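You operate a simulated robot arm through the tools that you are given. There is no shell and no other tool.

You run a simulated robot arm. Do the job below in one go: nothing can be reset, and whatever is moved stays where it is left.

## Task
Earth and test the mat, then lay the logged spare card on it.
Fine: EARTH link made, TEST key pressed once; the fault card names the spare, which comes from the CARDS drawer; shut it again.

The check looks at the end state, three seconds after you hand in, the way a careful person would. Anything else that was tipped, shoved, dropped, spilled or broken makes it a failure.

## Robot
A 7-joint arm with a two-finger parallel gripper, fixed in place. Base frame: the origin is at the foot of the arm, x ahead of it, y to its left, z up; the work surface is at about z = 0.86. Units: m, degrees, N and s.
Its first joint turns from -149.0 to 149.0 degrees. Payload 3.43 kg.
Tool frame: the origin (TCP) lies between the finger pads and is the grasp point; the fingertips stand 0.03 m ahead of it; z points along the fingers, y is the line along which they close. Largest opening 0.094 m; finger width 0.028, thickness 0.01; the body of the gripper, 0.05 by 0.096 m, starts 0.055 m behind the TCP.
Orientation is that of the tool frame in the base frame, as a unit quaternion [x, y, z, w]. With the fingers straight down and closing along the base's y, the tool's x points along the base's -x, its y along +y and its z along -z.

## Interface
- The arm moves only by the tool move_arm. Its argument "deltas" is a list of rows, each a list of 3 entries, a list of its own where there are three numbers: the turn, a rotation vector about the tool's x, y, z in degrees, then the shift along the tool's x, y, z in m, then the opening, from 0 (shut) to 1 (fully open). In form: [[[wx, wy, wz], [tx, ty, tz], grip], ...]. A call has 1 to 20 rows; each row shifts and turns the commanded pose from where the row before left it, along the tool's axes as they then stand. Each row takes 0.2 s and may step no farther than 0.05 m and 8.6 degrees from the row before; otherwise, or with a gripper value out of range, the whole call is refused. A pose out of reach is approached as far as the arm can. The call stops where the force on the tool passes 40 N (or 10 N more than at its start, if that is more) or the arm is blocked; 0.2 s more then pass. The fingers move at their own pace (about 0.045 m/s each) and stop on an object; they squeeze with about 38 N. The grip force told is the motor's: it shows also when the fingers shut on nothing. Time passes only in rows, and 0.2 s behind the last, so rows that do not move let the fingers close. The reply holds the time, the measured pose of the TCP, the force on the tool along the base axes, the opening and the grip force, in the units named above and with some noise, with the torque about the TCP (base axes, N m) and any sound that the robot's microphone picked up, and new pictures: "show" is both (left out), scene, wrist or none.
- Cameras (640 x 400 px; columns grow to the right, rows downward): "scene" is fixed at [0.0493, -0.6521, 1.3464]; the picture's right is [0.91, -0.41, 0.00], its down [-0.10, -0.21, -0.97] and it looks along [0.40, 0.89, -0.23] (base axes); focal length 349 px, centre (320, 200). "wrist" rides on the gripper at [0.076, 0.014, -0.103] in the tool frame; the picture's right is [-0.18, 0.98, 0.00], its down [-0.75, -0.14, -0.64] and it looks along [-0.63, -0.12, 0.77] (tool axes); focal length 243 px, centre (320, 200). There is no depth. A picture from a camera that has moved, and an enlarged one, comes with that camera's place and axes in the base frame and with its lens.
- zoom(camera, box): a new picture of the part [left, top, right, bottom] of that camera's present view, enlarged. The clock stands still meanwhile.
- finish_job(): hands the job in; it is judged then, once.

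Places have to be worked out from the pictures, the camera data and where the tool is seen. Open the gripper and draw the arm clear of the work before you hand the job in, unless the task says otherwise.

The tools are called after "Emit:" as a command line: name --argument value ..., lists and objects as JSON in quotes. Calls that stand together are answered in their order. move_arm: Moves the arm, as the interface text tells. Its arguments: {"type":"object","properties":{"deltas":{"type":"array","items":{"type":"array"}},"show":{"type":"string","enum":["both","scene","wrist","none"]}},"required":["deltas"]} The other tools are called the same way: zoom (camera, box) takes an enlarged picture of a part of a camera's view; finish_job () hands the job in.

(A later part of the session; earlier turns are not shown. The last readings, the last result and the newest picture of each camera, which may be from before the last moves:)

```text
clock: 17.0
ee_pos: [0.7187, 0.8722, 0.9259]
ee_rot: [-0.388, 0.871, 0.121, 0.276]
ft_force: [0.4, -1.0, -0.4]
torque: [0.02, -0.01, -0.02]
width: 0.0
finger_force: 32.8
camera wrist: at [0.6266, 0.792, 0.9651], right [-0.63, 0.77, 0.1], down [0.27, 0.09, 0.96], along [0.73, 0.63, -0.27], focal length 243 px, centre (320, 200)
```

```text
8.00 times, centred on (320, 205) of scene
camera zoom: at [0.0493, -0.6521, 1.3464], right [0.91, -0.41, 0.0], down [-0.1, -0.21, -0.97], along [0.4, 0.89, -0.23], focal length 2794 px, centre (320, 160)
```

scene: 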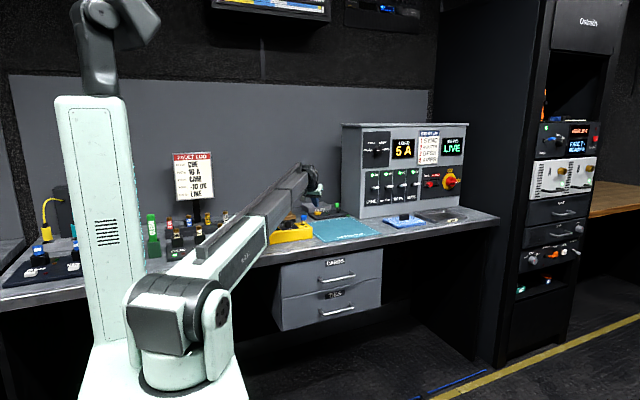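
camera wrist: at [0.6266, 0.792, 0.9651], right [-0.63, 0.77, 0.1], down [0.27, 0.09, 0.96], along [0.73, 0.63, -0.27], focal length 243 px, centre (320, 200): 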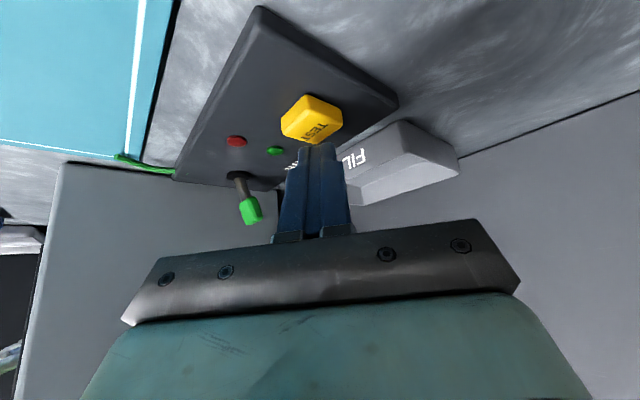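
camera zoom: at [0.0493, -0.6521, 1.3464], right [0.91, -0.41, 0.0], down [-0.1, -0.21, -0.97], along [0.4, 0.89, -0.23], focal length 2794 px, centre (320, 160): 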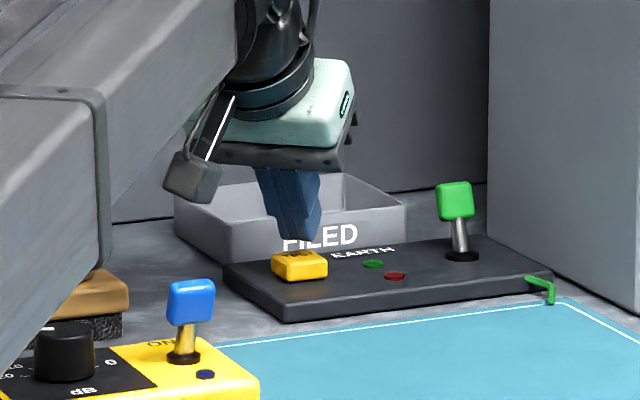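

The tip's lower edge is directly over the key and about 1 cm above it. I'll press down slowly, watching force and sound.

Emit:
move_arm --deltas '[[[0, 0, 0], [0.00172, 0, 0.00245], 0], [[0, 0, 0], [0.00172, 0, 0.00245], 0], [[0, 0, 0], [0.00172, 0, 0.00245], 0], [[0, 0, 0], [0.00115, 0, 0.00164], 0]]' --show "wrist"

Emit:
zoom --camera "wrist" --box '[220, 60, 420, 200]'

Emit:
zoom --camera "scene" --box '[290, 180, 350, 230]'

```text
clock: 18.0
ee_pos: [0.7171, 0.8711, 0.9161]
ee_rot: [-0.388, 0.871, 0.122, 0.275]
ft_force: [-0.2, 2.4, 7.3]
torque: [0.14, -0.06, -0.06]
width: 0.0001
finger_force: 33.0
heard: click
camera wrist: at [0.6263, 0.7915, 0.9551], right [-0.63, 0.77, 0.1], down [0.27, 0.09, 0.96], along [0.73, 0.63, -0.26], focal length 243 px, centre (320, 200)
```

wrist: 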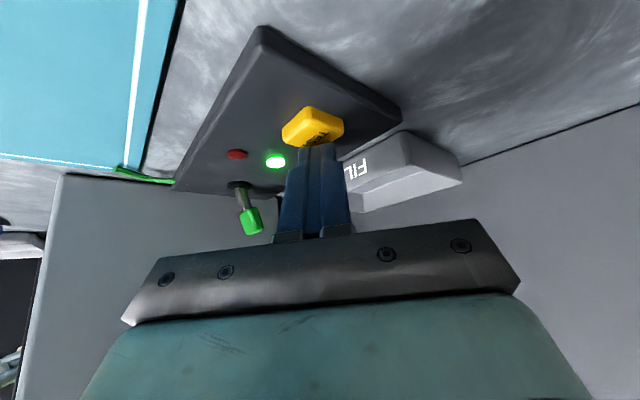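

```text
2.86 times, centred on (320, 130) of wrist
camera zoom: at [0.6263, 0.7915, 0.9551], right [-0.63, 0.77, 0.1], down [0.27, 0.09, 0.96], along [0.73, 0.63, -0.26], focal length 693 px, centre (320, 400)
```

zoom: 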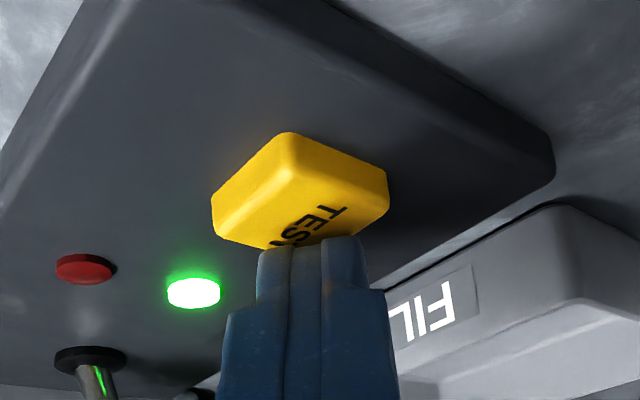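

```text
8.00 times, centred on (320, 205) of scene
camera zoom: at [0.0493, -0.6521, 1.3464], right [0.91, -0.41, 0.0], down [-0.1, -0.21, -0.97], along [0.4, 0.89, -0.23], focal length 2794 px, centre (320, 160)
```

zoom: 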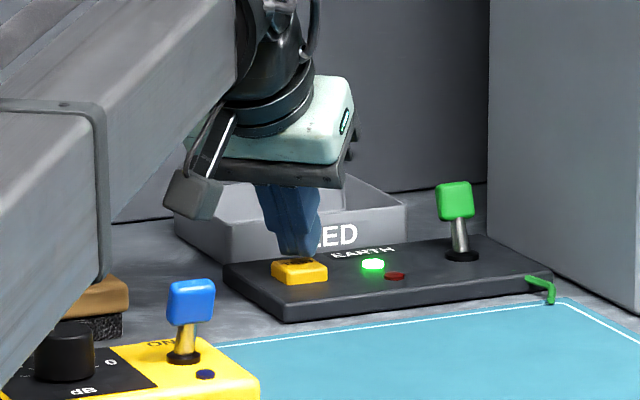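

A click was heard and the green lamp lit, so the test has passed with one press. I'll lift straight up off the key now.

Emit:
move_arm --deltas '[[[0, 0, 0], [-0.0086, 0, -0.0123], 0], [[0, 0, 0], [-0.0172, 0, -0.02455], 0], [[0, 0, 0], [-0.0172, 0, -0.02455], 0], [[0, 0, 0], [-0.0172, 0, -0.02455], 0], [[0, 0, 0], [-0.0172, 0, -0.02455], 0], [[0, 0, 0], [-0.0172, 0, -0.02455], 0], [[0, 0, 0], [-0.0172, 0, -0.02455], 0], [[0, 0, 0], [-0.0172, 0, -0.02455], 0]]' --show "both"

Emit:
zoom --camera "scene" --box '[290, 180, 350, 230]'

```text
clock: 19.8
ee_pos: [0.7164, 0.8725, 1.1381]
ee_rot: [-0.388, 0.871, 0.121, 0.276]
ft_force: [0.7, -0.3, -0.2]
torque: [0.0, 0.01, -0.01]
width: 0.0
finger_force: 33.2
camera wrist: at [0.6248, 0.7927, 1.1781], right [-0.63, 0.77, 0.1], down [0.27, 0.09, 0.96], along [0.73, 0.63, -0.27], focal length 243 px, centre (320, 200)
```

scene: 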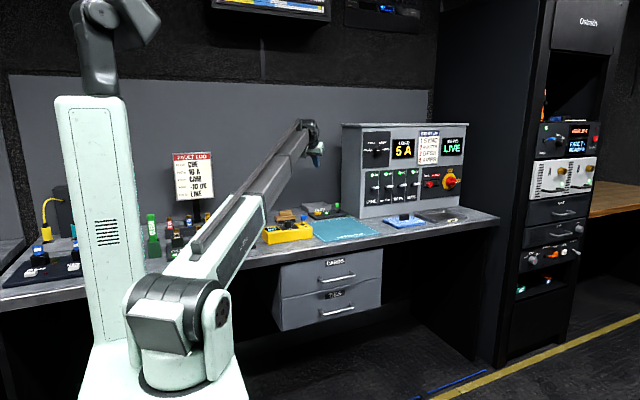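
wrist: 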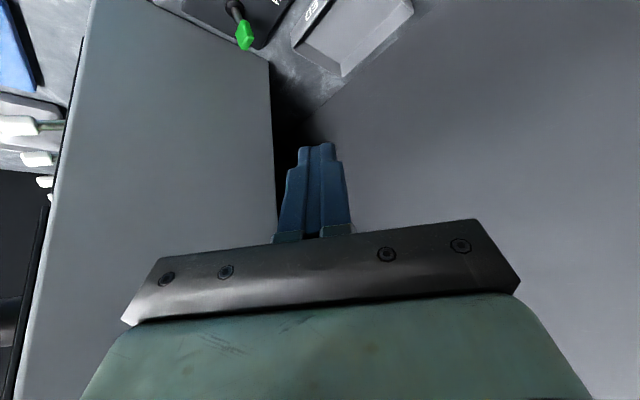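

```text
8.00 times, centred on (320, 205) of scene
camera zoom: at [0.0493, -0.6521, 1.3464], right [0.91, -0.41, 0.0], down [-0.1, -0.21, -0.97], along [0.4, 0.89, -0.23], focal length 2794 px, centre (320, 160)
```

zoom: 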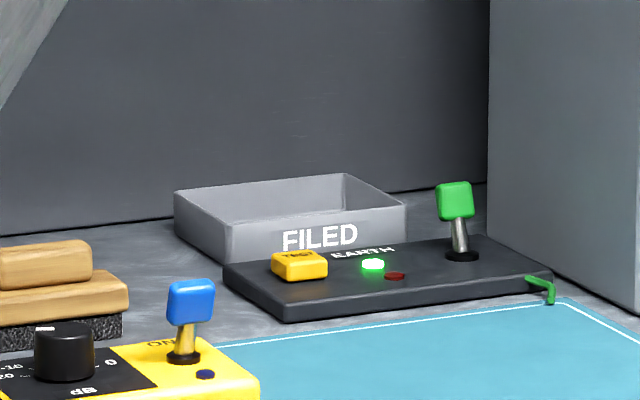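

The green lamp stays lit and the key has popped back, so earth and test are done. Next is the drawer: I'll pull the arm back over the bench at height, toward the front.

Emit:
move_arm --deltas '[[[0, 0, 0], [0.0299, -0.02175, -0.0209], 0], [[0, 0, 0], [0.0299, -0.02175, -0.0209], 0], [[0, 0, 0], [0.0299, -0.02175, -0.0209], 0], [[0, 0, 0], [0.0299, -0.02175, -0.0209], 0], [[0, 0, 0], [0.0299, -0.02175, -0.0209], 0], [[0, 0, 0], [0.0299, -0.02175, -0.0209], 0], [[0, 0, 0], [0.0299, -0.02175, -0.0209], 0], [[0, 0, 0], [0.0299, -0.02175, -0.0209], 0], [[0, 0, 0], [0.0299, -0.02175, -0.0209], 0], [[0, 0, 0], [0.0299, -0.02175, -0.0209], 0], [[0, 0, 0], [0.0299, -0.02175, -0.0209], 0], [[0, 0, 0], [0.0299, -0.02175, -0.0209], 0], [[0, 7, 0], [0, 0, 0], 0], [[0, 7, 0], [0, 0, 0], 0], [[0, 7, 0], [0, 0, 0], 0], [[0, 7, 0], [0, 0, 0], 0], [[0, 7, 0], [0, 0, 0], 0]]' --show "both"

```text
clock: 23.5
ee_pos: [0.6223, 0.3773, 1.1311]
ee_rot: [-0.403, 0.915, 0.003, 0.018]
ft_force: [9.7, 6.0, -16.7]
torque: [0.05, -0.12, -0.01]
width: 0.0002
finger_force: 33.3
out of reach, approached as far as the arm can: row 17
stopped in row 17: the force on the tool passed its limit at 76 N (the readings are from after the stop); the commanded pose is now the measured one
camera wrist: at [0.5583, 0.3283, 1.2299], right [-0.6, 0.8, 0.0], down [0.59, 0.45, 0.67], along [0.54, 0.4, -0.74], focal length 243 px, centre (320, 200)
```

scene: 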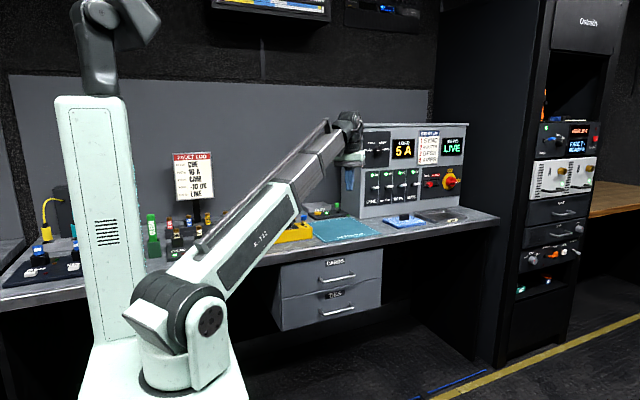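
wrist: 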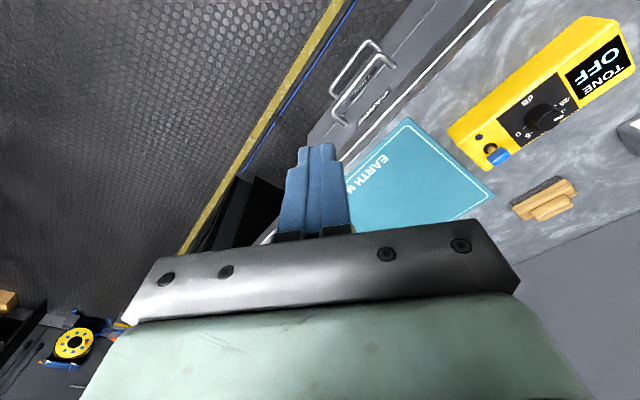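

The arm hit a joint limit at that height with the tool fully down; nothing is near the gripper. The drawer front is in view, so I'll zoom in to locate its handles.

Emit:
zoom --camera "wrist" --box '[290, 20, 490, 160]'

Emit:
zoom --camera "scene" --box '[270, 230, 390, 340]'

Emit:
zoom --camera "scene" --box '[280, 90, 400, 220]'

```text
2.86 times, centred on (390, 90) of wrist
camera zoom: at [0.5583, 0.3283, 1.2299], right [-0.6, 0.8, 0.0], down [0.59, 0.45, 0.67], along [0.54, 0.4, -0.74], focal length 693 px, centre (120, 514)
```

zoom: 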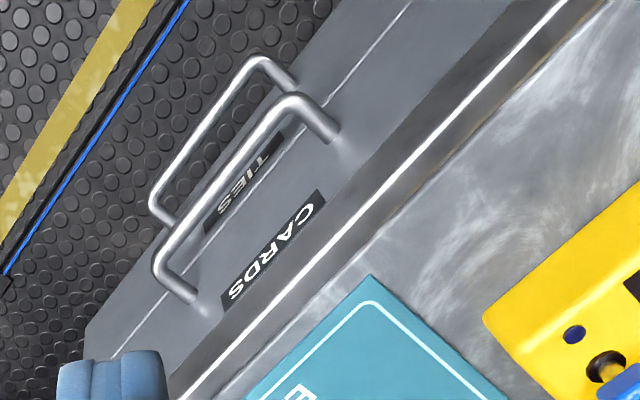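

```text
3.64 times, centred on (330, 285) of scene
camera zoom: at [0.0493, -0.6521, 1.3464], right [0.91, -0.41, 0.0], down [-0.1, -0.21, -0.97], along [0.4, 0.89, -0.23], focal length 1270 px, centre (284, -109)
```

zoom: 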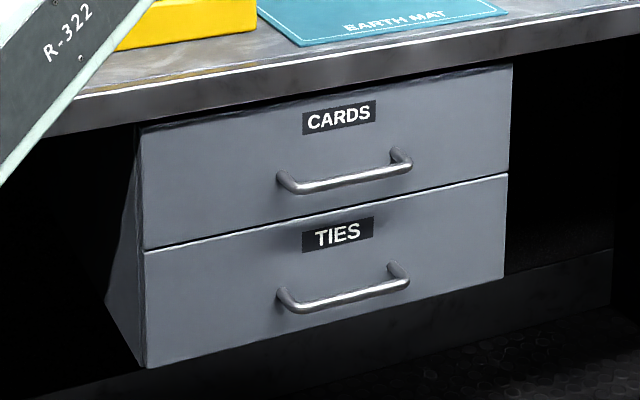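

```text
3.08 times, centred on (340, 155) of scene
camera zoom: at [0.0493, -0.6521, 1.3464], right [0.91, -0.41, 0.0], down [-0.1, -0.21, -0.97], along [0.4, 0.89, -0.23], focal length 1075 px, centre (258, 338)
```

zoom: 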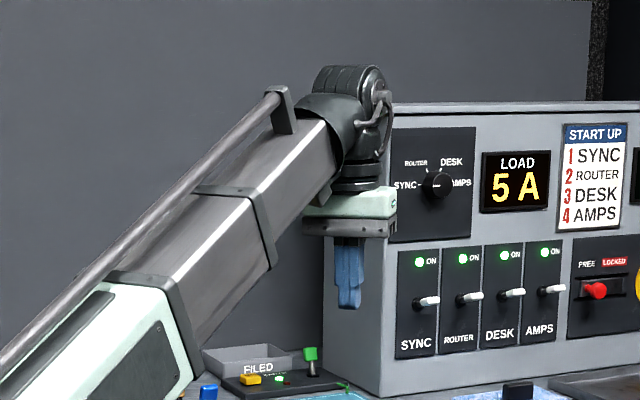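

Triangulating the CARDS handle gives a bar from x≈0.573 to 0.709 at y≈0.475, z≈0.727, standing about 37 mm off the drawer face at y≈0.512. I'll come down in front of the bench, square the tool's yaw and open the gripper.

Emit:
move_arm --deltas '[[[0, 0, 0], [0.01235, -0.01515, 0.02975], 0], [[0, 0, 0], [0.01235, -0.01515, 0.02975], 0], [[0, 0, 0], [0.01235, -0.01515, 0.02975], 0], [[0, 0, 0], [0.01235, -0.01515, 0.02975], 0], [[0, 0, 7.9], [0, 0, 0], 0], [[0, 0, 7.9], [0, 0, 0], 0.2], [[0, 0, 7.9], [0, 0, 0], 0.4], [[0, 0, 7.9], [0, 0, 0], 0.6], [[0, 0, 7.9], [0, 0, 0], 0.7], [[0, 0, 7.9], [0, 0, 0], 0.7]]' --show "both"

```text
clock: 25.7
ee_pos: [0.6382, 0.301, 1.011]
ee_rot: [-0.001, 1.0, 0.01, 0.015]
ft_force: [-0.1, 1.3, 0.1]
torque: [-0.01, -0.04, -0.03]
width: 0.0658
finger_force: 0.0
camera wrist: at [0.5595, 0.3136, 1.1106], right [0.18, 0.98, 0.03], down [0.74, -0.15, 0.66], along [0.65, -0.1, -0.75], focal length 243 px, centre (320, 200)
```

scene: 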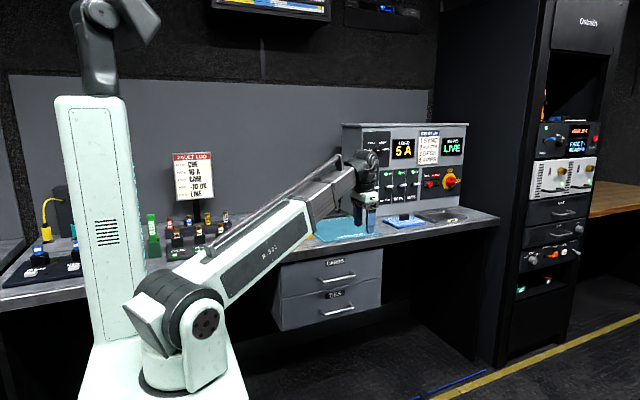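
wrist: 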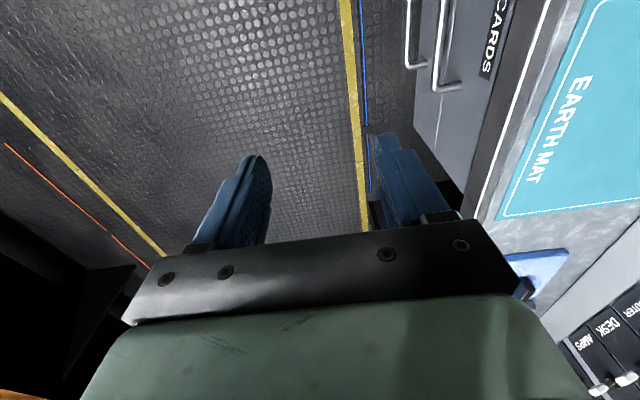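

Next I'll tilt the tool about its x axis so the fingers point toward the drawer (+y) and slightly down, with the TCP held in front of the bench.

Emit:
move_arm --deltas '[[[-8.5, 0, 0], [0, 0, 0], 0.7], [[-8.5, 0, 0], [0, 0, 0], 0.7], [[-8.5, 0, 0], [0, 0, 0], 0.7], [[-8.5, 0, 0], [0, 0, 0], 0.7], [[-8.5, 0, 0], [0, 0, 0], 0.7], [[-8.5, 0, 0], [0, 0, 0], 0.7], [[-8.5, 0, 0], [0, 0, 0], 0.7], [[-8.5, 0, 0], [0, 0, 0], 0.7]]' --show "both"

```text
clock: 27.5
ee_pos: [0.6368, 0.3012, 1.0104]
ee_rot: [-0.01, 0.822, 0.569, 0.011]
ft_force: [-1.0, 0.5, 0.2]
torque: [0.01, -0.01, 0.05]
width: 0.0659
finger_force: 0.1
camera wrist: at [0.5608, 0.2106, 1.0577], right [0.16, 0.35, 0.92], down [0.75, -0.65, 0.12], along [0.64, 0.68, -0.36], focal length 243 px, centre (320, 200)
```

scene: 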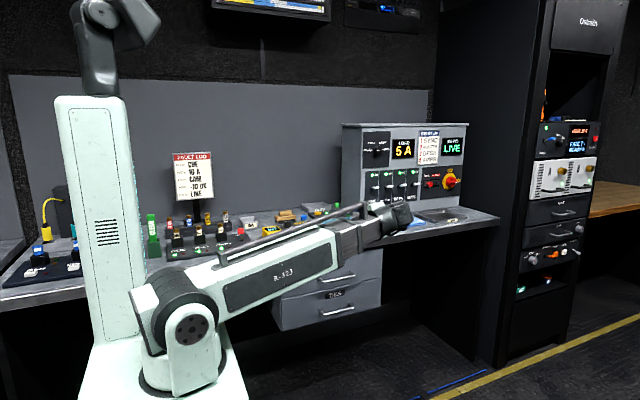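
wrist: 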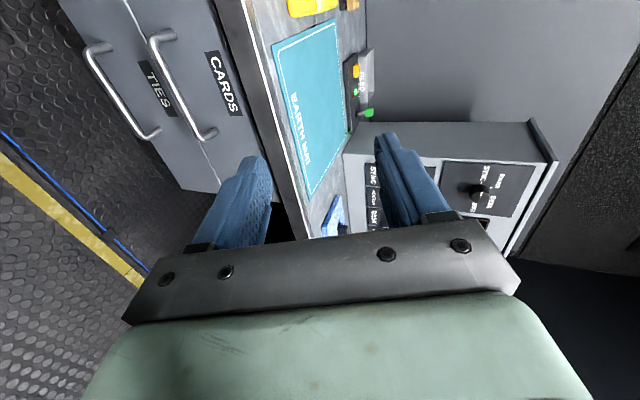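

The tool now points at the drawer about 20° below horizontal, and the arm manages this easily. I'll descend about 0.21 m in front of the drawer and look again.

Emit:
move_arm --deltas '[[[0, 0, 0], [0.001, -0.0327, 0.0123], 0.7], [[0, 0, 0], [0.001, -0.0327, 0.0123], 0.7], [[0, 0, 0], [0.001, -0.0327, 0.0123], 0.7], [[0, 0, 0], [0.001, -0.0327, 0.0123], 0.7], [[0, 0, 0], [0.001, -0.0327, 0.0123], 0.7], [[0, 0, 0], [0.001, -0.0327, 0.0123], 0.7]]' --show "both"

Emit:
zoom --camera "wrist" --box '[180, 20, 440, 220]'

```text
clock: 28.9
ee_pos: [0.6366, 0.3008, 0.7995]
ee_rot: [-0.01, 0.823, 0.568, 0.012]
ft_force: [-0.6, -0.2, 0.8]
torque: [0.01, -0.05, -0.02]
width: 0.0659
finger_force: 0.3
camera wrist: at [0.5605, 0.2105, 0.8469], right [0.16, 0.35, 0.92], down [0.75, -0.65, 0.12], along [0.64, 0.68, -0.36], focal length 243 px, centre (320, 200)
```

scene: 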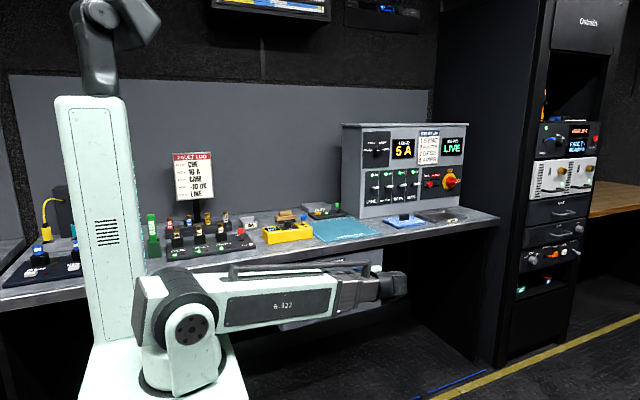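
wrist: 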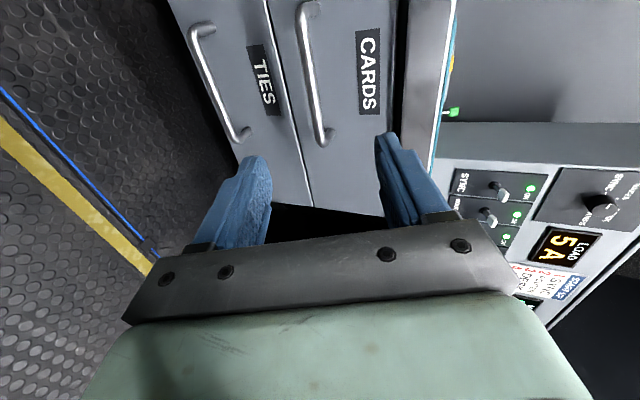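

```text
2.00 times, centred on (310, 120) of wrist
camera zoom: at [0.5605, 0.2105, 0.8469], right [0.16, 0.35, 0.92], down [0.75, -0.65, 0.12], along [0.64, 0.68, -0.36], focal length 485 px, centre (340, 360)
```

zoom: 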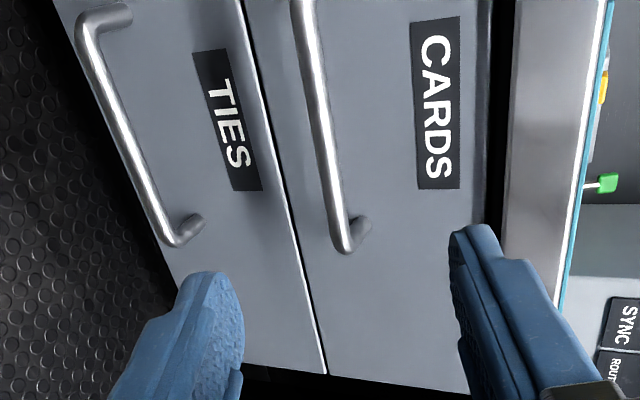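

The bar reads at z≈0.725, y≈0.475, with its right end at x≈0.707. I'll narrow the fingers a little and line up about 7 cm short of the bar along the approach line.

Emit:
move_arm --deltas '[[[0, 0, 0], [0, -0.0021, 0.0273], 0.5], [[0, 0, 0], [0, -0.0021, 0.0273], 0.5], [[0, 0, 0], [0, -0.0021, 0.0273], 0.5], [[0, 0, 0], [0, -0.0021, 0.0273], 0.5]]' --show "both"

Emit:
zoom --camera "wrist" --box '[200, 20, 440, 220]'

Emit:
zoom --camera "scene" --box '[270, 220, 430, 340]'

```text
clock: 29.9
ee_pos: [0.6375, 0.4011, 0.754]
ee_rot: [-0.01, 0.823, 0.568, 0.01]
ft_force: [0.1, -0.1, -0.5]
torque: [-0.01, -0.01, -0.01]
width: 0.0469
finger_force: 0.1
camera wrist: at [0.5613, 0.3104, 0.8011], right [0.16, 0.35, 0.92], down [0.75, -0.65, 0.12], along [0.64, 0.68, -0.36], focal length 243 px, centre (320, 200)
```

scene: 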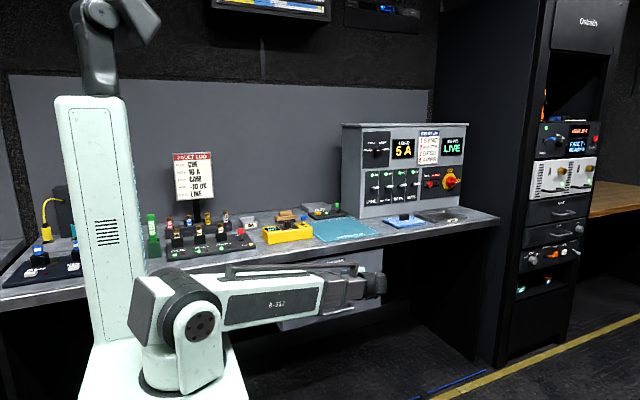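
wrist: 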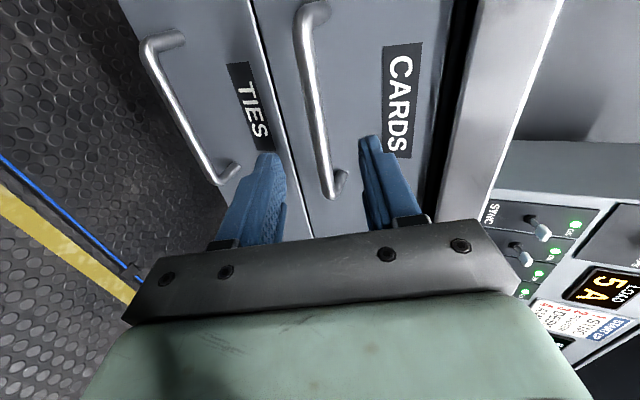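

```text
2.00 times, centred on (320, 120) of wrist
camera zoom: at [0.5613, 0.3104, 0.8011], right [0.16, 0.35, 0.92], down [0.75, -0.65, 0.12], along [0.64, 0.68, -0.36], focal length 485 px, centre (320, 360)
```

zoom: 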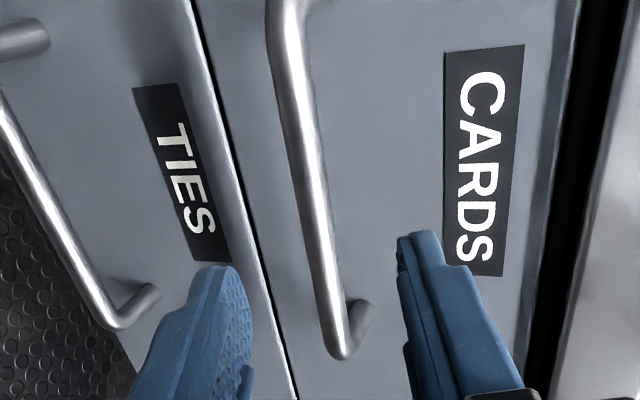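

```text
3.33 times, centred on (350, 280) of scene
camera zoom: at [0.0493, -0.6521, 1.3464], right [0.91, -0.41, 0.0], down [-0.1, -0.21, -0.97], along [0.4, 0.89, -0.23], focal length 1164 px, centre (220, -67)
```

zoom: 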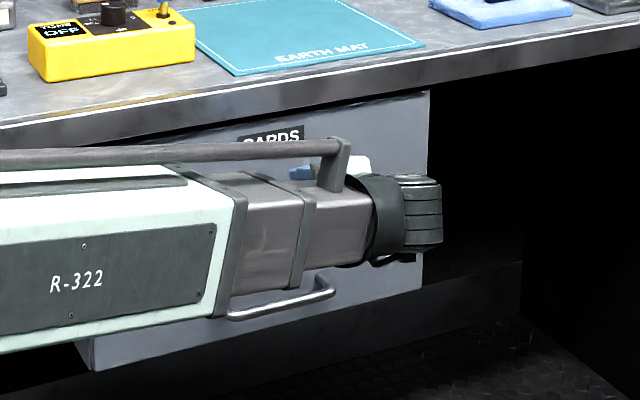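

The bar (z≈0.726) is centred between the fingers. I'll advance about 6.6 cm along the approach and then close.

Emit:
move_arm --deltas '[[[0, 0, 0], [0, -0.0005, 0.022], 0.5], [[0, 0, 0], [0, -0.0005, 0.022], 0.5], [[0, 0, 0], [0, -0.0005, 0.0215], 0.5], [[0, 0, 0], [0, 0, 0], 0.5]]' --show "wrist"

Emit:
zoom --camera "wrist" --box '[200, 60, 440, 260]'

```text
clock: 30.9
ee_pos: [0.6379, 0.4624, 0.7293]
ee_rot: [-0.009, 0.823, 0.568, 0.011]
ft_force: [-0.1, -1.0, -1.0]
torque: [0.0, -0.02, 0.02]
width: 0.047
finger_force: 0.1
camera wrist: at [0.5615, 0.3712, 0.7767], right [0.16, 0.35, 0.92], down [0.75, -0.65, 0.12], along [0.64, 0.68, -0.36], focal length 243 px, centre (320, 200)
```

wrist: 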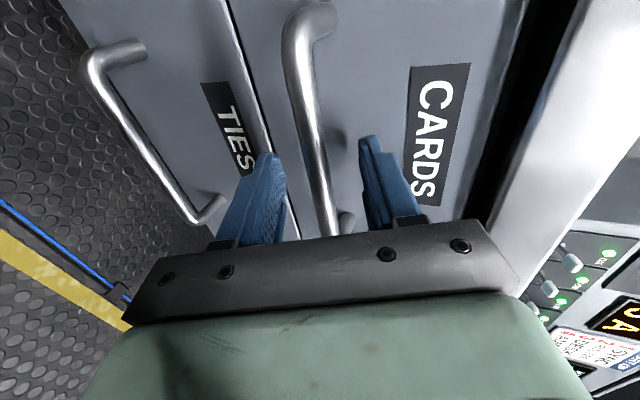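

```text
2.00 times, centred on (320, 160) of wrist
camera zoom: at [0.5615, 0.3712, 0.7767], right [0.16, 0.35, 0.92], down [0.75, -0.65, 0.12], along [0.64, 0.68, -0.36], focal length 485 px, centre (320, 280)
```

zoom: 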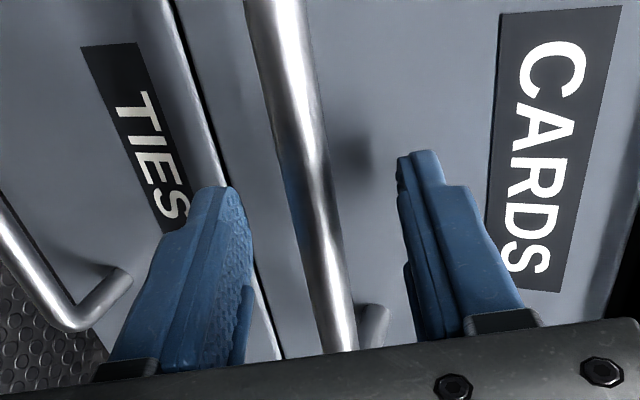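

The bar sits between the pads as predicted, so I'll close the gripper on it.

Emit:
move_arm --deltas '[[[0, 0, 0], [0, 0, 0], 0], [[0, 0, 0], [0, 0, 0], 0], [[0, 0, 0], [0, 0, 0], 0], [[0, 0, 0], [0, 0, 0], 0]]' --show "wrist"

```text
clock: 31.9
ee_pos: [0.6382, 0.4611, 0.7306]
ee_rot: [-0.01, 0.823, 0.569, 0.009]
ft_force: [-1.1, -1.5, -4.3]
torque: [-0.08, 1.13, -0.54]
width: 0.0131
finger_force: 45.0
camera wrist: at [0.5616, 0.371, 0.7769], right [0.16, 0.35, 0.92], down [0.75, -0.65, 0.12], along [0.64, 0.68, -0.37], focal length 243 px, centre (320, 200)
```

wrist: 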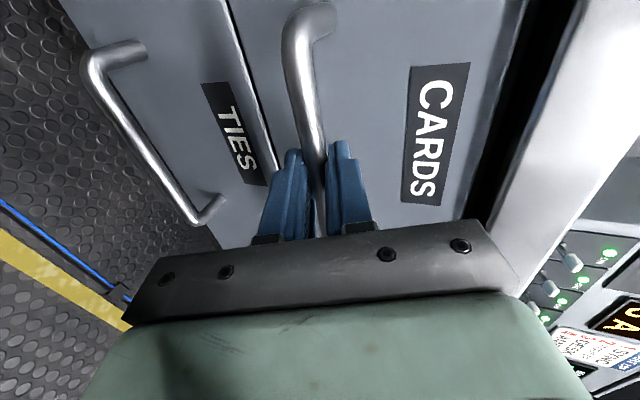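

I have it gripped on a 13 mm bar. I'll pull the drawer straight out (-y) 10 cm, watching the force.

Emit:
move_arm --deltas '[[[0, 0, 0], [0, -0.0035, -0.0094], 0], [[0, 0, 0], [0, -0.00704, -0.01871], 0], [[0, 0, 0], [0, -0.00704, -0.01871], 0], [[0, 0, 0], [0, -0.00704, -0.01871], 0], [[0, 0, 0], [0, -0.00704, -0.01871], 0], [[0, 0, 0], [0, -0.0035, -0.0094], 0]]' --show "both"

```text
clock: 33.3
ee_pos: [0.6362, 0.3595, 0.7297]
ee_rot: [-0.01, 0.824, 0.567, 0.01]
ft_force: [-13.7, -0.4, -24.8]
torque: [-0.3, 1.11, -0.73]
width: 0.0131
finger_force: 45.1
camera wrist: at [0.5619, 0.2689, 0.7771], right [0.16, 0.35, 0.92], down [0.76, -0.64, 0.12], along [0.64, 0.68, -0.37], focal length 243 px, centre (320, 200)
```

scene: 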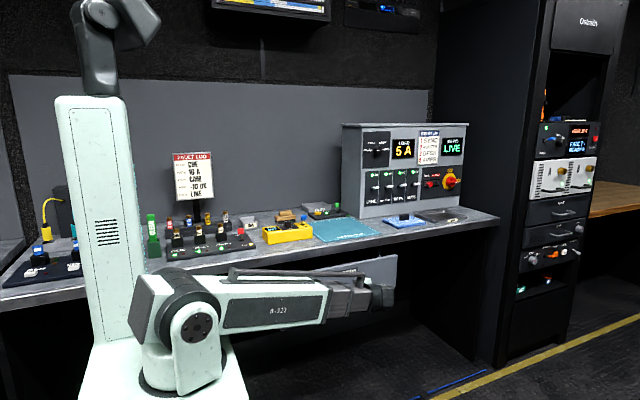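
wrist: 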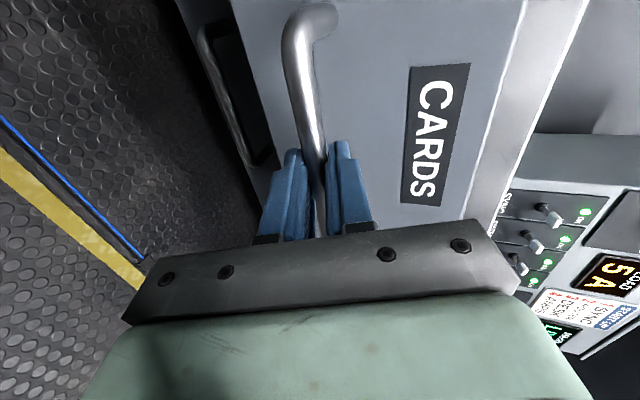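

The drawer is out 10 cm, with about 25 N of vertical constraint force building. I'll relax 2 mm downward and continue the pull another ~9 cm.

Emit:
move_arm --deltas '[[[0, 0, 0], [0.001, -0.0018, 0.0007], 0], [[0, 0, 0], [0, -0.0053, -0.01405], 0], [[0, 0, 0], [0, -0.0053, -0.01405], 0], [[0, 0, 0], [0, -0.0053, -0.01405], 0]]' --show "none"

```text
clock: 34.3
ee_pos: [0.638, 0.3147, 0.7291]
ee_rot: [-0.009, 0.822, 0.569, 0.011]
ft_force: [-15.6, 1.2, 14.7]
torque: [0.09, 0.82, -1.38]
width: 0.0131
finger_force: 45.0
```

It's moving smoothly and the constraint forces are modest. I'll ease a bit sideways and pull another 5 cm, with a look.

Emit:
move_arm --deltas '[[[0, 0, 0], [0.002, 0.0005, 0], 0], [[0, 0, 0], [0, -0.0053, -0.01405], 0], [[0, 0, 0], [0, -0.0053, -0.01405], 0], [[0, 0, 0], [0, -0.0053, -0.01405], 0]]' --show "both"

```text
clock: 35.3
ee_pos: [0.6376, 0.2702, 0.7297]
ee_rot: [-0.008, 0.821, 0.571, 0.013]
ft_force: [17.0, 0.2, 31.5]
torque: [0.28, 0.84, -1.51]
width: 0.0131
finger_force: 44.7
camera wrist: at [0.5608, 0.1789, 0.7757], right [0.16, 0.34, 0.93], down [0.75, -0.65, 0.11], along [0.64, 0.68, -0.36], focal length 243 px, centre (320, 200)
```

scene: 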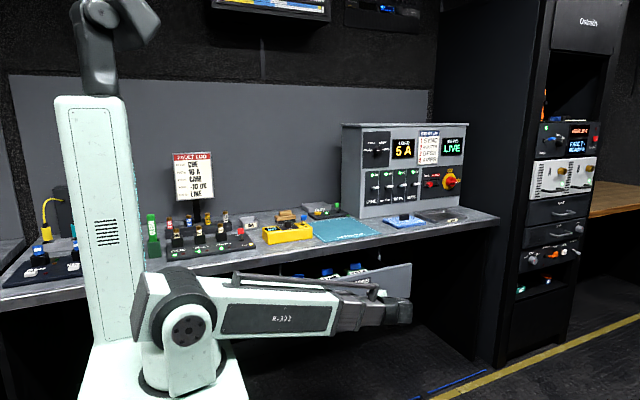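
wrist: 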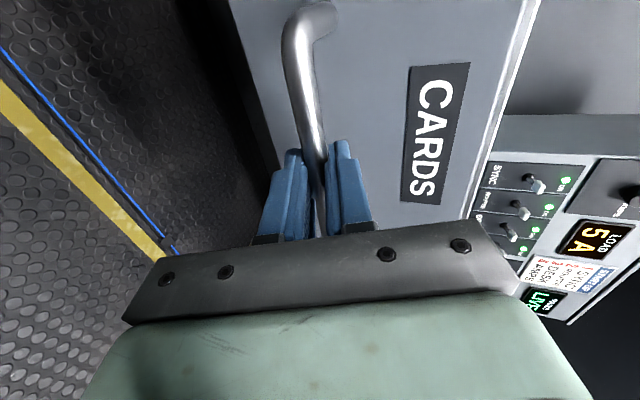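

The drawer is out about 19 cm and cards are showing above its front. I'll zoom in on the contents before going further.

Emit:
zoom --camera "scene" --box '[300, 245, 420, 320]'

```text
5.33 times, centred on (360, 282) of scene
camera zoom: at [0.0493, -0.6521, 1.3464], right [0.91, -0.41, 0.0], down [-0.1, -0.21, -0.97], along [0.4, 0.89, -0.23], focal length 1863 px, centre (107, -240)
```

zoom: 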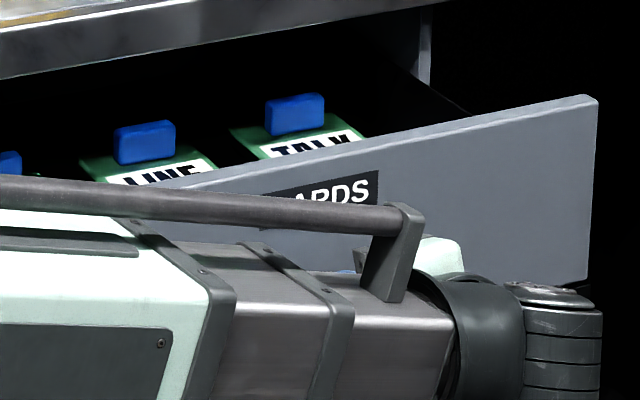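

Three cards lie flat with blue grips: LINE in the middle, TALK on the right and another on the left. The LINE grip is still under the bench edge, so I'll relieve the cross-forces and pull further.

Emit:
move_arm --deltas '[[[0, 0, 0], [-0.001, 0.0013, -0.0005], 0], [[0, 0, 0], [0, -0.00525, -0.0141], 0], [[0, 0, 0], [0, -0.00525, -0.0141], 0], [[0, 0, 0], [0, -0.00525, -0.0141], 0], [[0, 0, 0], [0, 0, 0], 0]]' --show "none"

```text
clock: 36.5
ee_pos: [0.6376, 0.2233, 0.7285]
ee_rot: [-0.01, 0.823, 0.567, 0.01]
ft_force: [-2.6, 0.2, -8.3]
torque: [-0.12, 1.28, -0.37]
width: 0.0132
finger_force: 45.2
```

Forces are low now (8 N). I'll keep pulling 5 cm more.

Emit:
move_arm --deltas '[[[0, 0, 0], [0, -0.00525, -0.0141], 0], [[0, 0, 0], [0, -0.00525, -0.0141], 0], [[0, 0, 0], [0, -0.00525, -0.0141], 0], [[0, 0, 0], [0, 0, 0], 0]]' --show "both"

Emit:
zoom --camera "scene" --box '[290, 235, 430, 325]'

```text
clock: 37.5
ee_pos: [0.638, 0.1784, 0.7297]
ee_rot: [-0.009, 0.824, 0.566, 0.01]
ft_force: [10.7, -0.1, -31.1]
torque: [-0.34, 1.14, -0.65]
width: 0.0129
finger_force: 44.9
camera wrist: at [0.5613, 0.0888, 0.7773], right [0.16, 0.35, 0.92], down [0.75, -0.65, 0.12], along [0.64, 0.67, -0.37], focal length 243 px, centre (320, 200)
```

scene: 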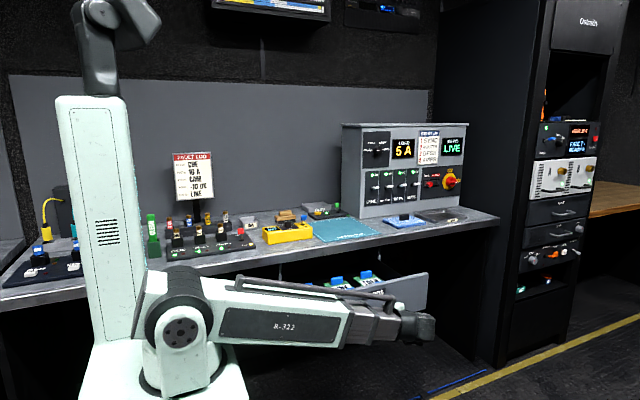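
wrist: 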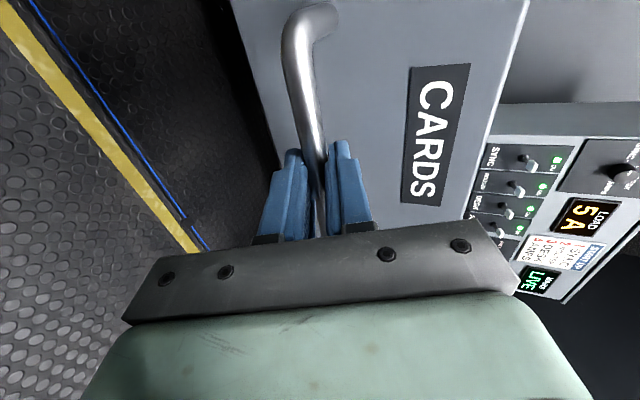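

```text
4.44 times, centred on (360, 280) of scene
camera zoom: at [0.0493, -0.6521, 1.3464], right [0.91, -0.41, 0.0], down [-0.1, -0.21, -0.97], along [0.4, 0.89, -0.23], focal length 1552 px, centre (142, -156)
```

zoom: 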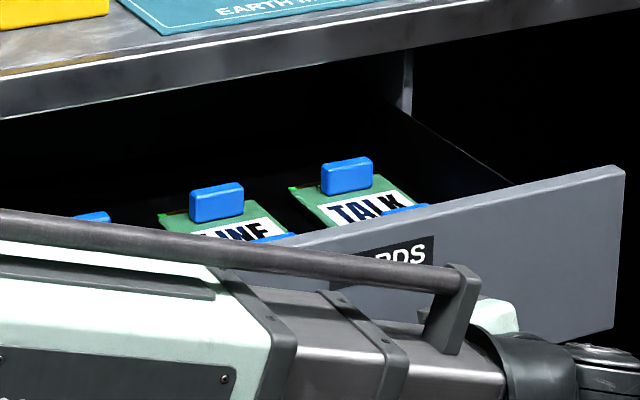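

The drawer is out about 28 cm and the LINE grip is now around (0.603, 0.418, 0.75), clear of the bench edge. I'll relax the vertical load, release the handle, and back away from it.

Emit:
move_arm --deltas '[[[0, 0, 0], [0, -0.0014, 0.0005], 0], [[0, 0, 0], [0, 0, 0], 0.2], [[0, 0, 0], [0, 0, 0], 0.5], [[0, 0, 0], [0, 0, 0], 0.5], [[0, 0, 0], [0, 0, 0], 0.5]]' --show "wrist"

```text
clock: 38.7
ee_pos: [0.6355, 0.1803, 0.7287]
ee_rot: [-0.01, 0.823, 0.567, 0.01]
ft_force: [-0.7, -1.0, -0.3]
torque: [-0.02, -0.01, -0.01]
width: 0.047
finger_force: 0.0
camera wrist: at [0.5598, 0.0894, 0.7767], right [0.16, 0.35, 0.92], down [0.75, -0.65, 0.12], along [0.64, 0.68, -0.36], focal length 243 px, centre (320, 200)
```

wrist: 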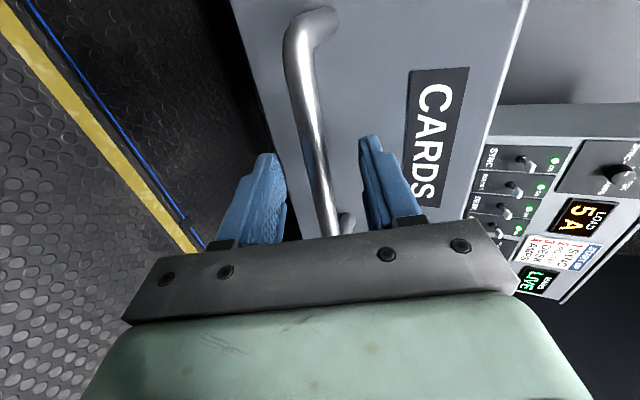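

The handle is released cleanly with the drawer staying open. I'll back off along the approach and then rise.

Emit:
move_arm --deltas '[[[0, 0, 0], [0, 0, -0.027], 0.5], [[0, 0, 0], [0, 0, -0.027], 0.5], [[0, 0, 0], [0, 0, -0.027], 0.5], [[0, 0, 0], [0, 0.0328, -0.0123], 0.5], [[0, 0, 0], [0, 0.0328, -0.0123], 0.5], [[0, 0, 0], [0, 0.0328, -0.0123], 0.5], [[0, 0, 0], [0, 0.0328, -0.0123], 0.5], [[0, 0, 0], [0, 0.0328, -0.0123], 0.5], [[0, 0, 0], [0, 0.0328, -0.0123], 0.5], [[0, 0, 0], [0, 0.0328, -0.0123], 0.5], [[0, 0, 0], [0, 0.0328, -0.0123], 0.5]]' --show "both"

Emit:
zoom --camera "scene" --box '[270, 235, 430, 345]'

```text
clock: 41.1
ee_pos: [0.6279, 0.1063, 1.0389]
ee_rot: [-0.009, 0.823, 0.568, 0.01]
ft_force: [-0.2, 0.0, 0.0]
torque: [-0.02, -0.04, 0.01]
width: 0.0469
finger_force: 0.1
camera wrist: at [0.5519, 0.0156, 1.0865], right [0.16, 0.35, 0.92], down [0.75, -0.65, 0.12], along [0.64, 0.68, -0.37], focal length 243 px, centre (320, 200)
```

scene: 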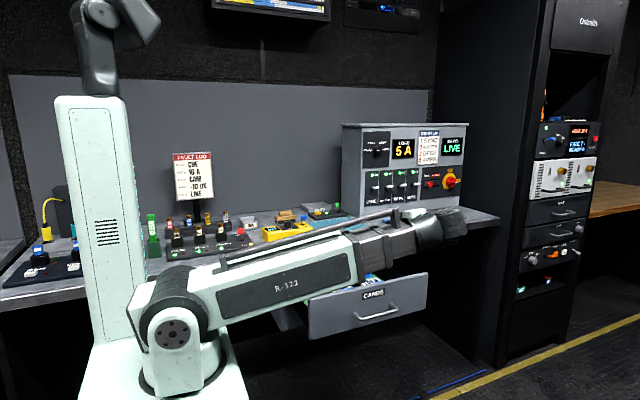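
wrist: 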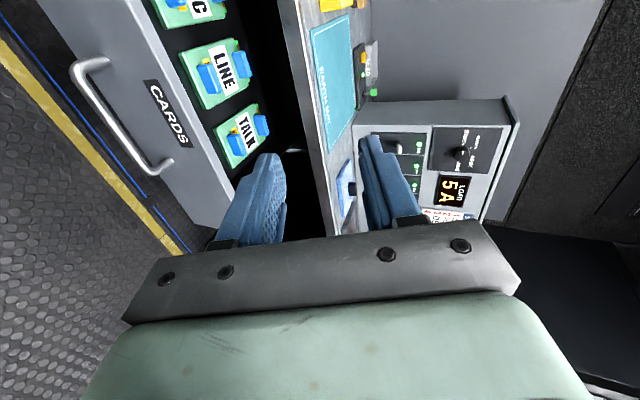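

```text
3.64 times, centred on (350, 290) of scene
camera zoom: at [0.0493, -0.6521, 1.3464], right [0.91, -0.41, 0.0], down [-0.1, -0.21, -0.97], along [0.4, 0.89, -0.23], focal length 1270 px, centre (211, -127)
```

zoom: 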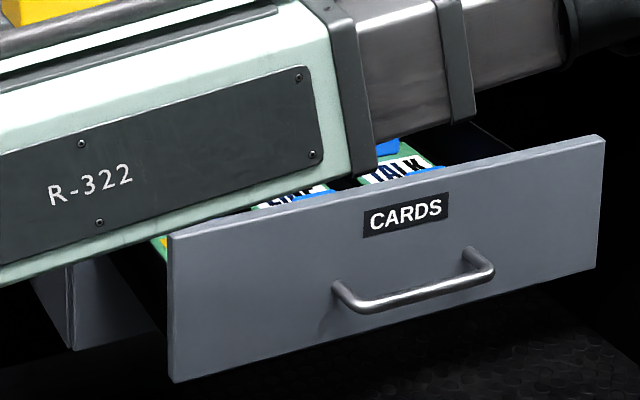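

Each card has two blue lugs, front and back, with its label between them. I'll zoom in on them in the wrist view.

Emit:
zoom --camera "wrist" --box '[60, 0, 340, 200]'

Emit:
zoom --camera "wrist" --box '[150, 20, 290, 160]'

```text
2.00 times, centred on (200, 100) of wrist
camera zoom: at [0.5519, 0.0156, 1.0865], right [0.16, 0.35, 0.92], down [0.75, -0.65, 0.12], along [0.64, 0.68, -0.37], focal length 485 px, centre (560, 400)
```

zoom: 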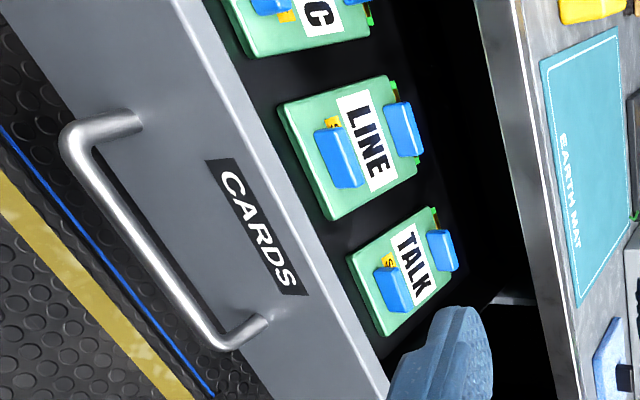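

```text
2.86 times, centred on (220, 90) of wrist
camera zoom: at [0.5519, 0.0156, 1.0865], right [0.16, 0.35, 0.92], down [0.75, -0.65, 0.12], along [0.64, 0.68, -0.37], focal length 693 px, centre (606, 514)
```

zoom: 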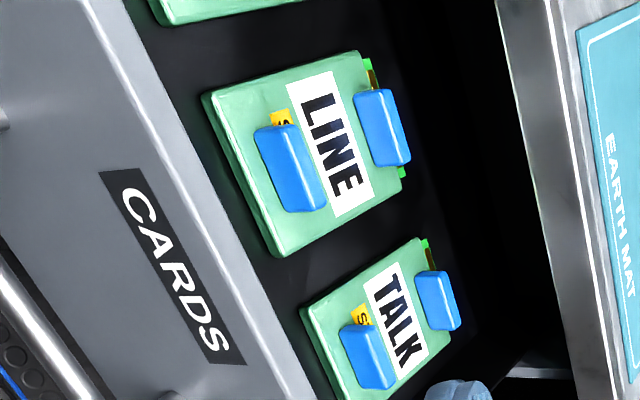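

Now I'll bring the tool back to pointing down and yaw it so the camera sits on the -y side, looking into the drawer from above.

Emit:
move_arm --deltas '[[[8.6, 0, 0], [0, 0, 0], 0.5], [[8.6, 0, 0], [0, 0, 0], 0.5], [[8.6, 0, 0], [0, 0, 0], 0.5], [[8.6, 0, 0], [0, 0, 0], 0.5], [[8.6, 0, 0], [0, 0, 0], 0.5], [[8.6, 0, 0], [0, 0, 0], 0.5], [[8.6, 0, 0], [0, 0, 0], 0.5], [[8.6, 0, 0], [0, 0, 0], 0.5], [[0, 0, -8.2], [0, 0, 0], 0.5], [[0, 0, -8.2], [0, 0, 0], 0.5], [[0, 0, -8.2], [0, 0, 0], 0.5], [[0, 0, -8.2], [0, 0, 0], 0.5], [[0, 0, -8.2], [0, 0, 0], 0.5], [[0, 0, -8.2], [0, 0, 0], 0.5], [[0, 0, -8.2], [0, 0, 0], 0.5], [[0, 0, -8.2], [0, 0, 0], 0.5], [[0, 0, -8.2], [0, 0, 0], 0.5], [[0, 0, -8.2], [0, 0, 0], 0.5], [[0, 0, -8], [0, 0, 0], 0.5]]' --show "both"

```text
clock: 45.1
ee_pos: [0.6284, 0.1055, 1.0385]
ee_rot: [0.709, -0.705, 0.007, -0.013]
ft_force: [0.0, 0.5, -0.2]
torque: [0.0, 0.01, 0.05]
width: 0.0469
finger_force: 0.0
camera wrist: at [0.6133, 0.0294, 1.1406], right [-0.98, 0.18, -0.03], down [0.12, 0.75, 0.65], along [0.14, 0.64, -0.76], focal length 243 px, centre (320, 200)
```

scene: 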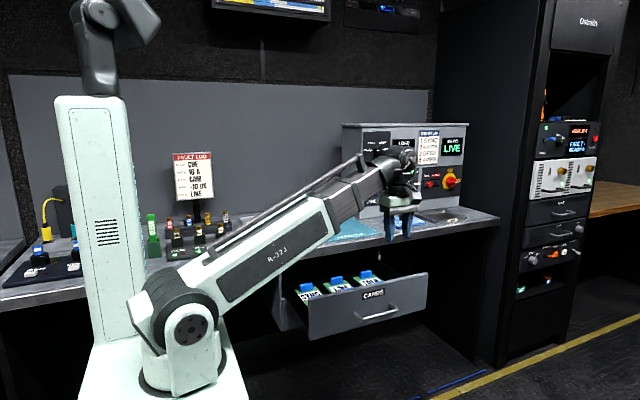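
wrist: 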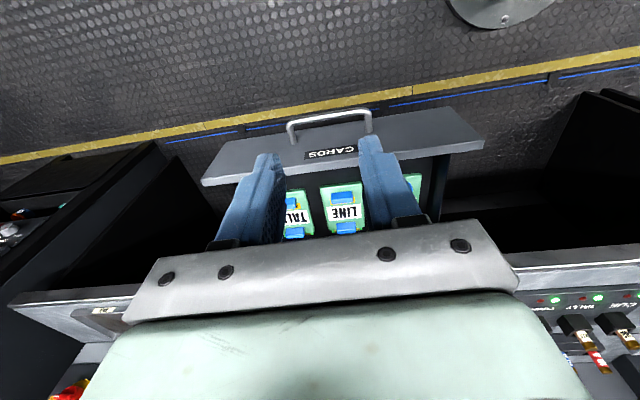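

Both views now show the drawer interior, so I'll zoom in on it.

Emit:
zoom --camera "scene" --box '[270, 255, 440, 345]'

Emit:
zoom --camera "wrist" --box '[230, 100, 490, 250]'

Emit:
zoom --camera "wrist" --box '[280, 165, 380, 240]'

Emit:
zoom --camera "scene" --box '[290, 260, 390, 310]'

```text
3.76 times, centred on (355, 300) of scene
camera zoom: at [0.0493, -0.6521, 1.3464], right [0.91, -0.41, 0.0], down [-0.1, -0.21, -0.97], along [0.4, 0.89, -0.23], focal length 1315 px, centre (188, -176)
```

zoom: 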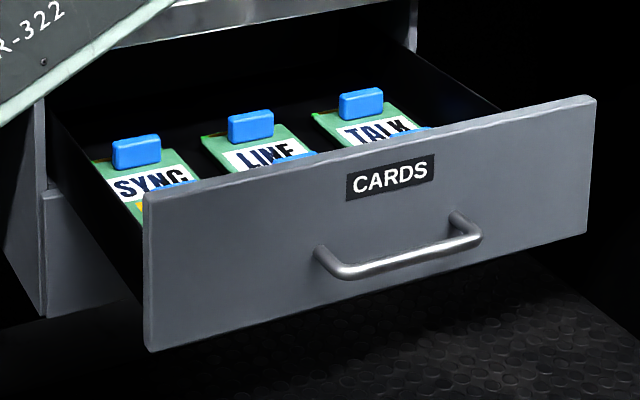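

```text
2.46 times, centred on (360, 175) of wrist
camera zoom: at [0.6133, 0.0294, 1.1406], right [-0.98, 0.18, -0.03], down [0.12, 0.75, 0.65], along [0.14, 0.64, -0.76], focal length 597 px, centre (222, 262)
```

zoom: 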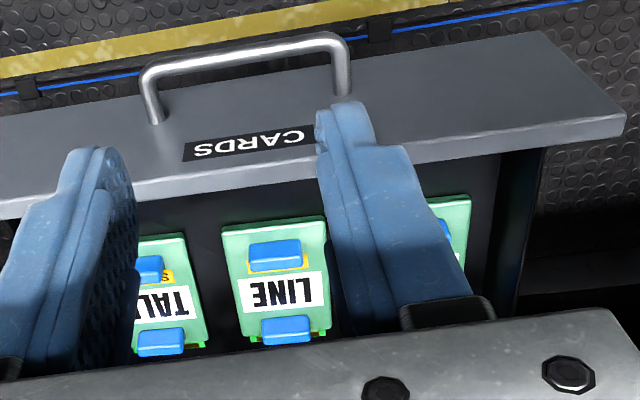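

```text
5.33 times, centred on (330, 202) of wrist
camera zoom: at [0.6133, 0.0294, 1.1406], right [-0.98, 0.18, -0.03], down [0.12, 0.75, 0.65], along [0.14, 0.64, -0.76], focal length 1294 px, centre (267, 187)
```

zoom: 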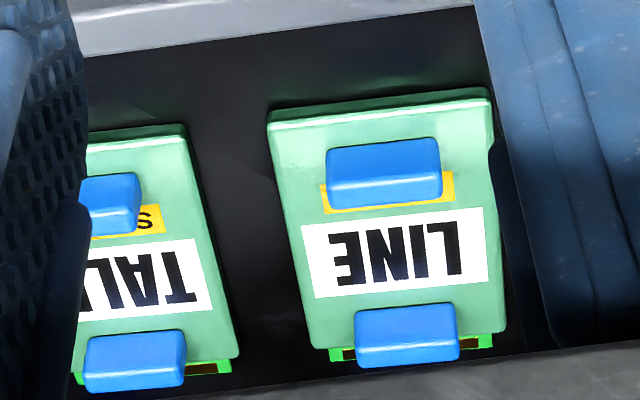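

```text
6.40 times, centred on (340, 285) of scene
camera zoom: at [0.0493, -0.6521, 1.3464], right [0.91, -0.41, 0.0], down [-0.1, -0.21, -0.97], along [0.4, 0.89, -0.23], focal length 2236 px, centre (192, -344)
```

zoom: 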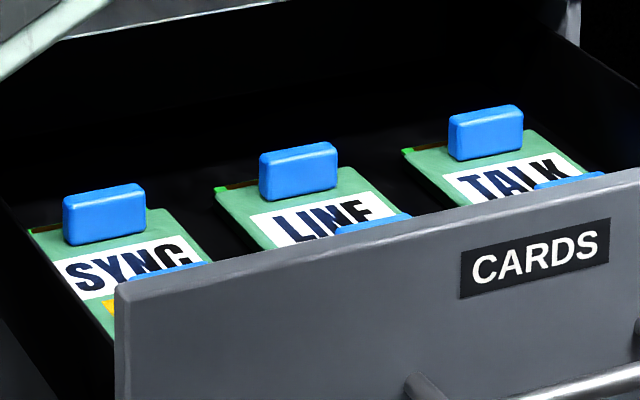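

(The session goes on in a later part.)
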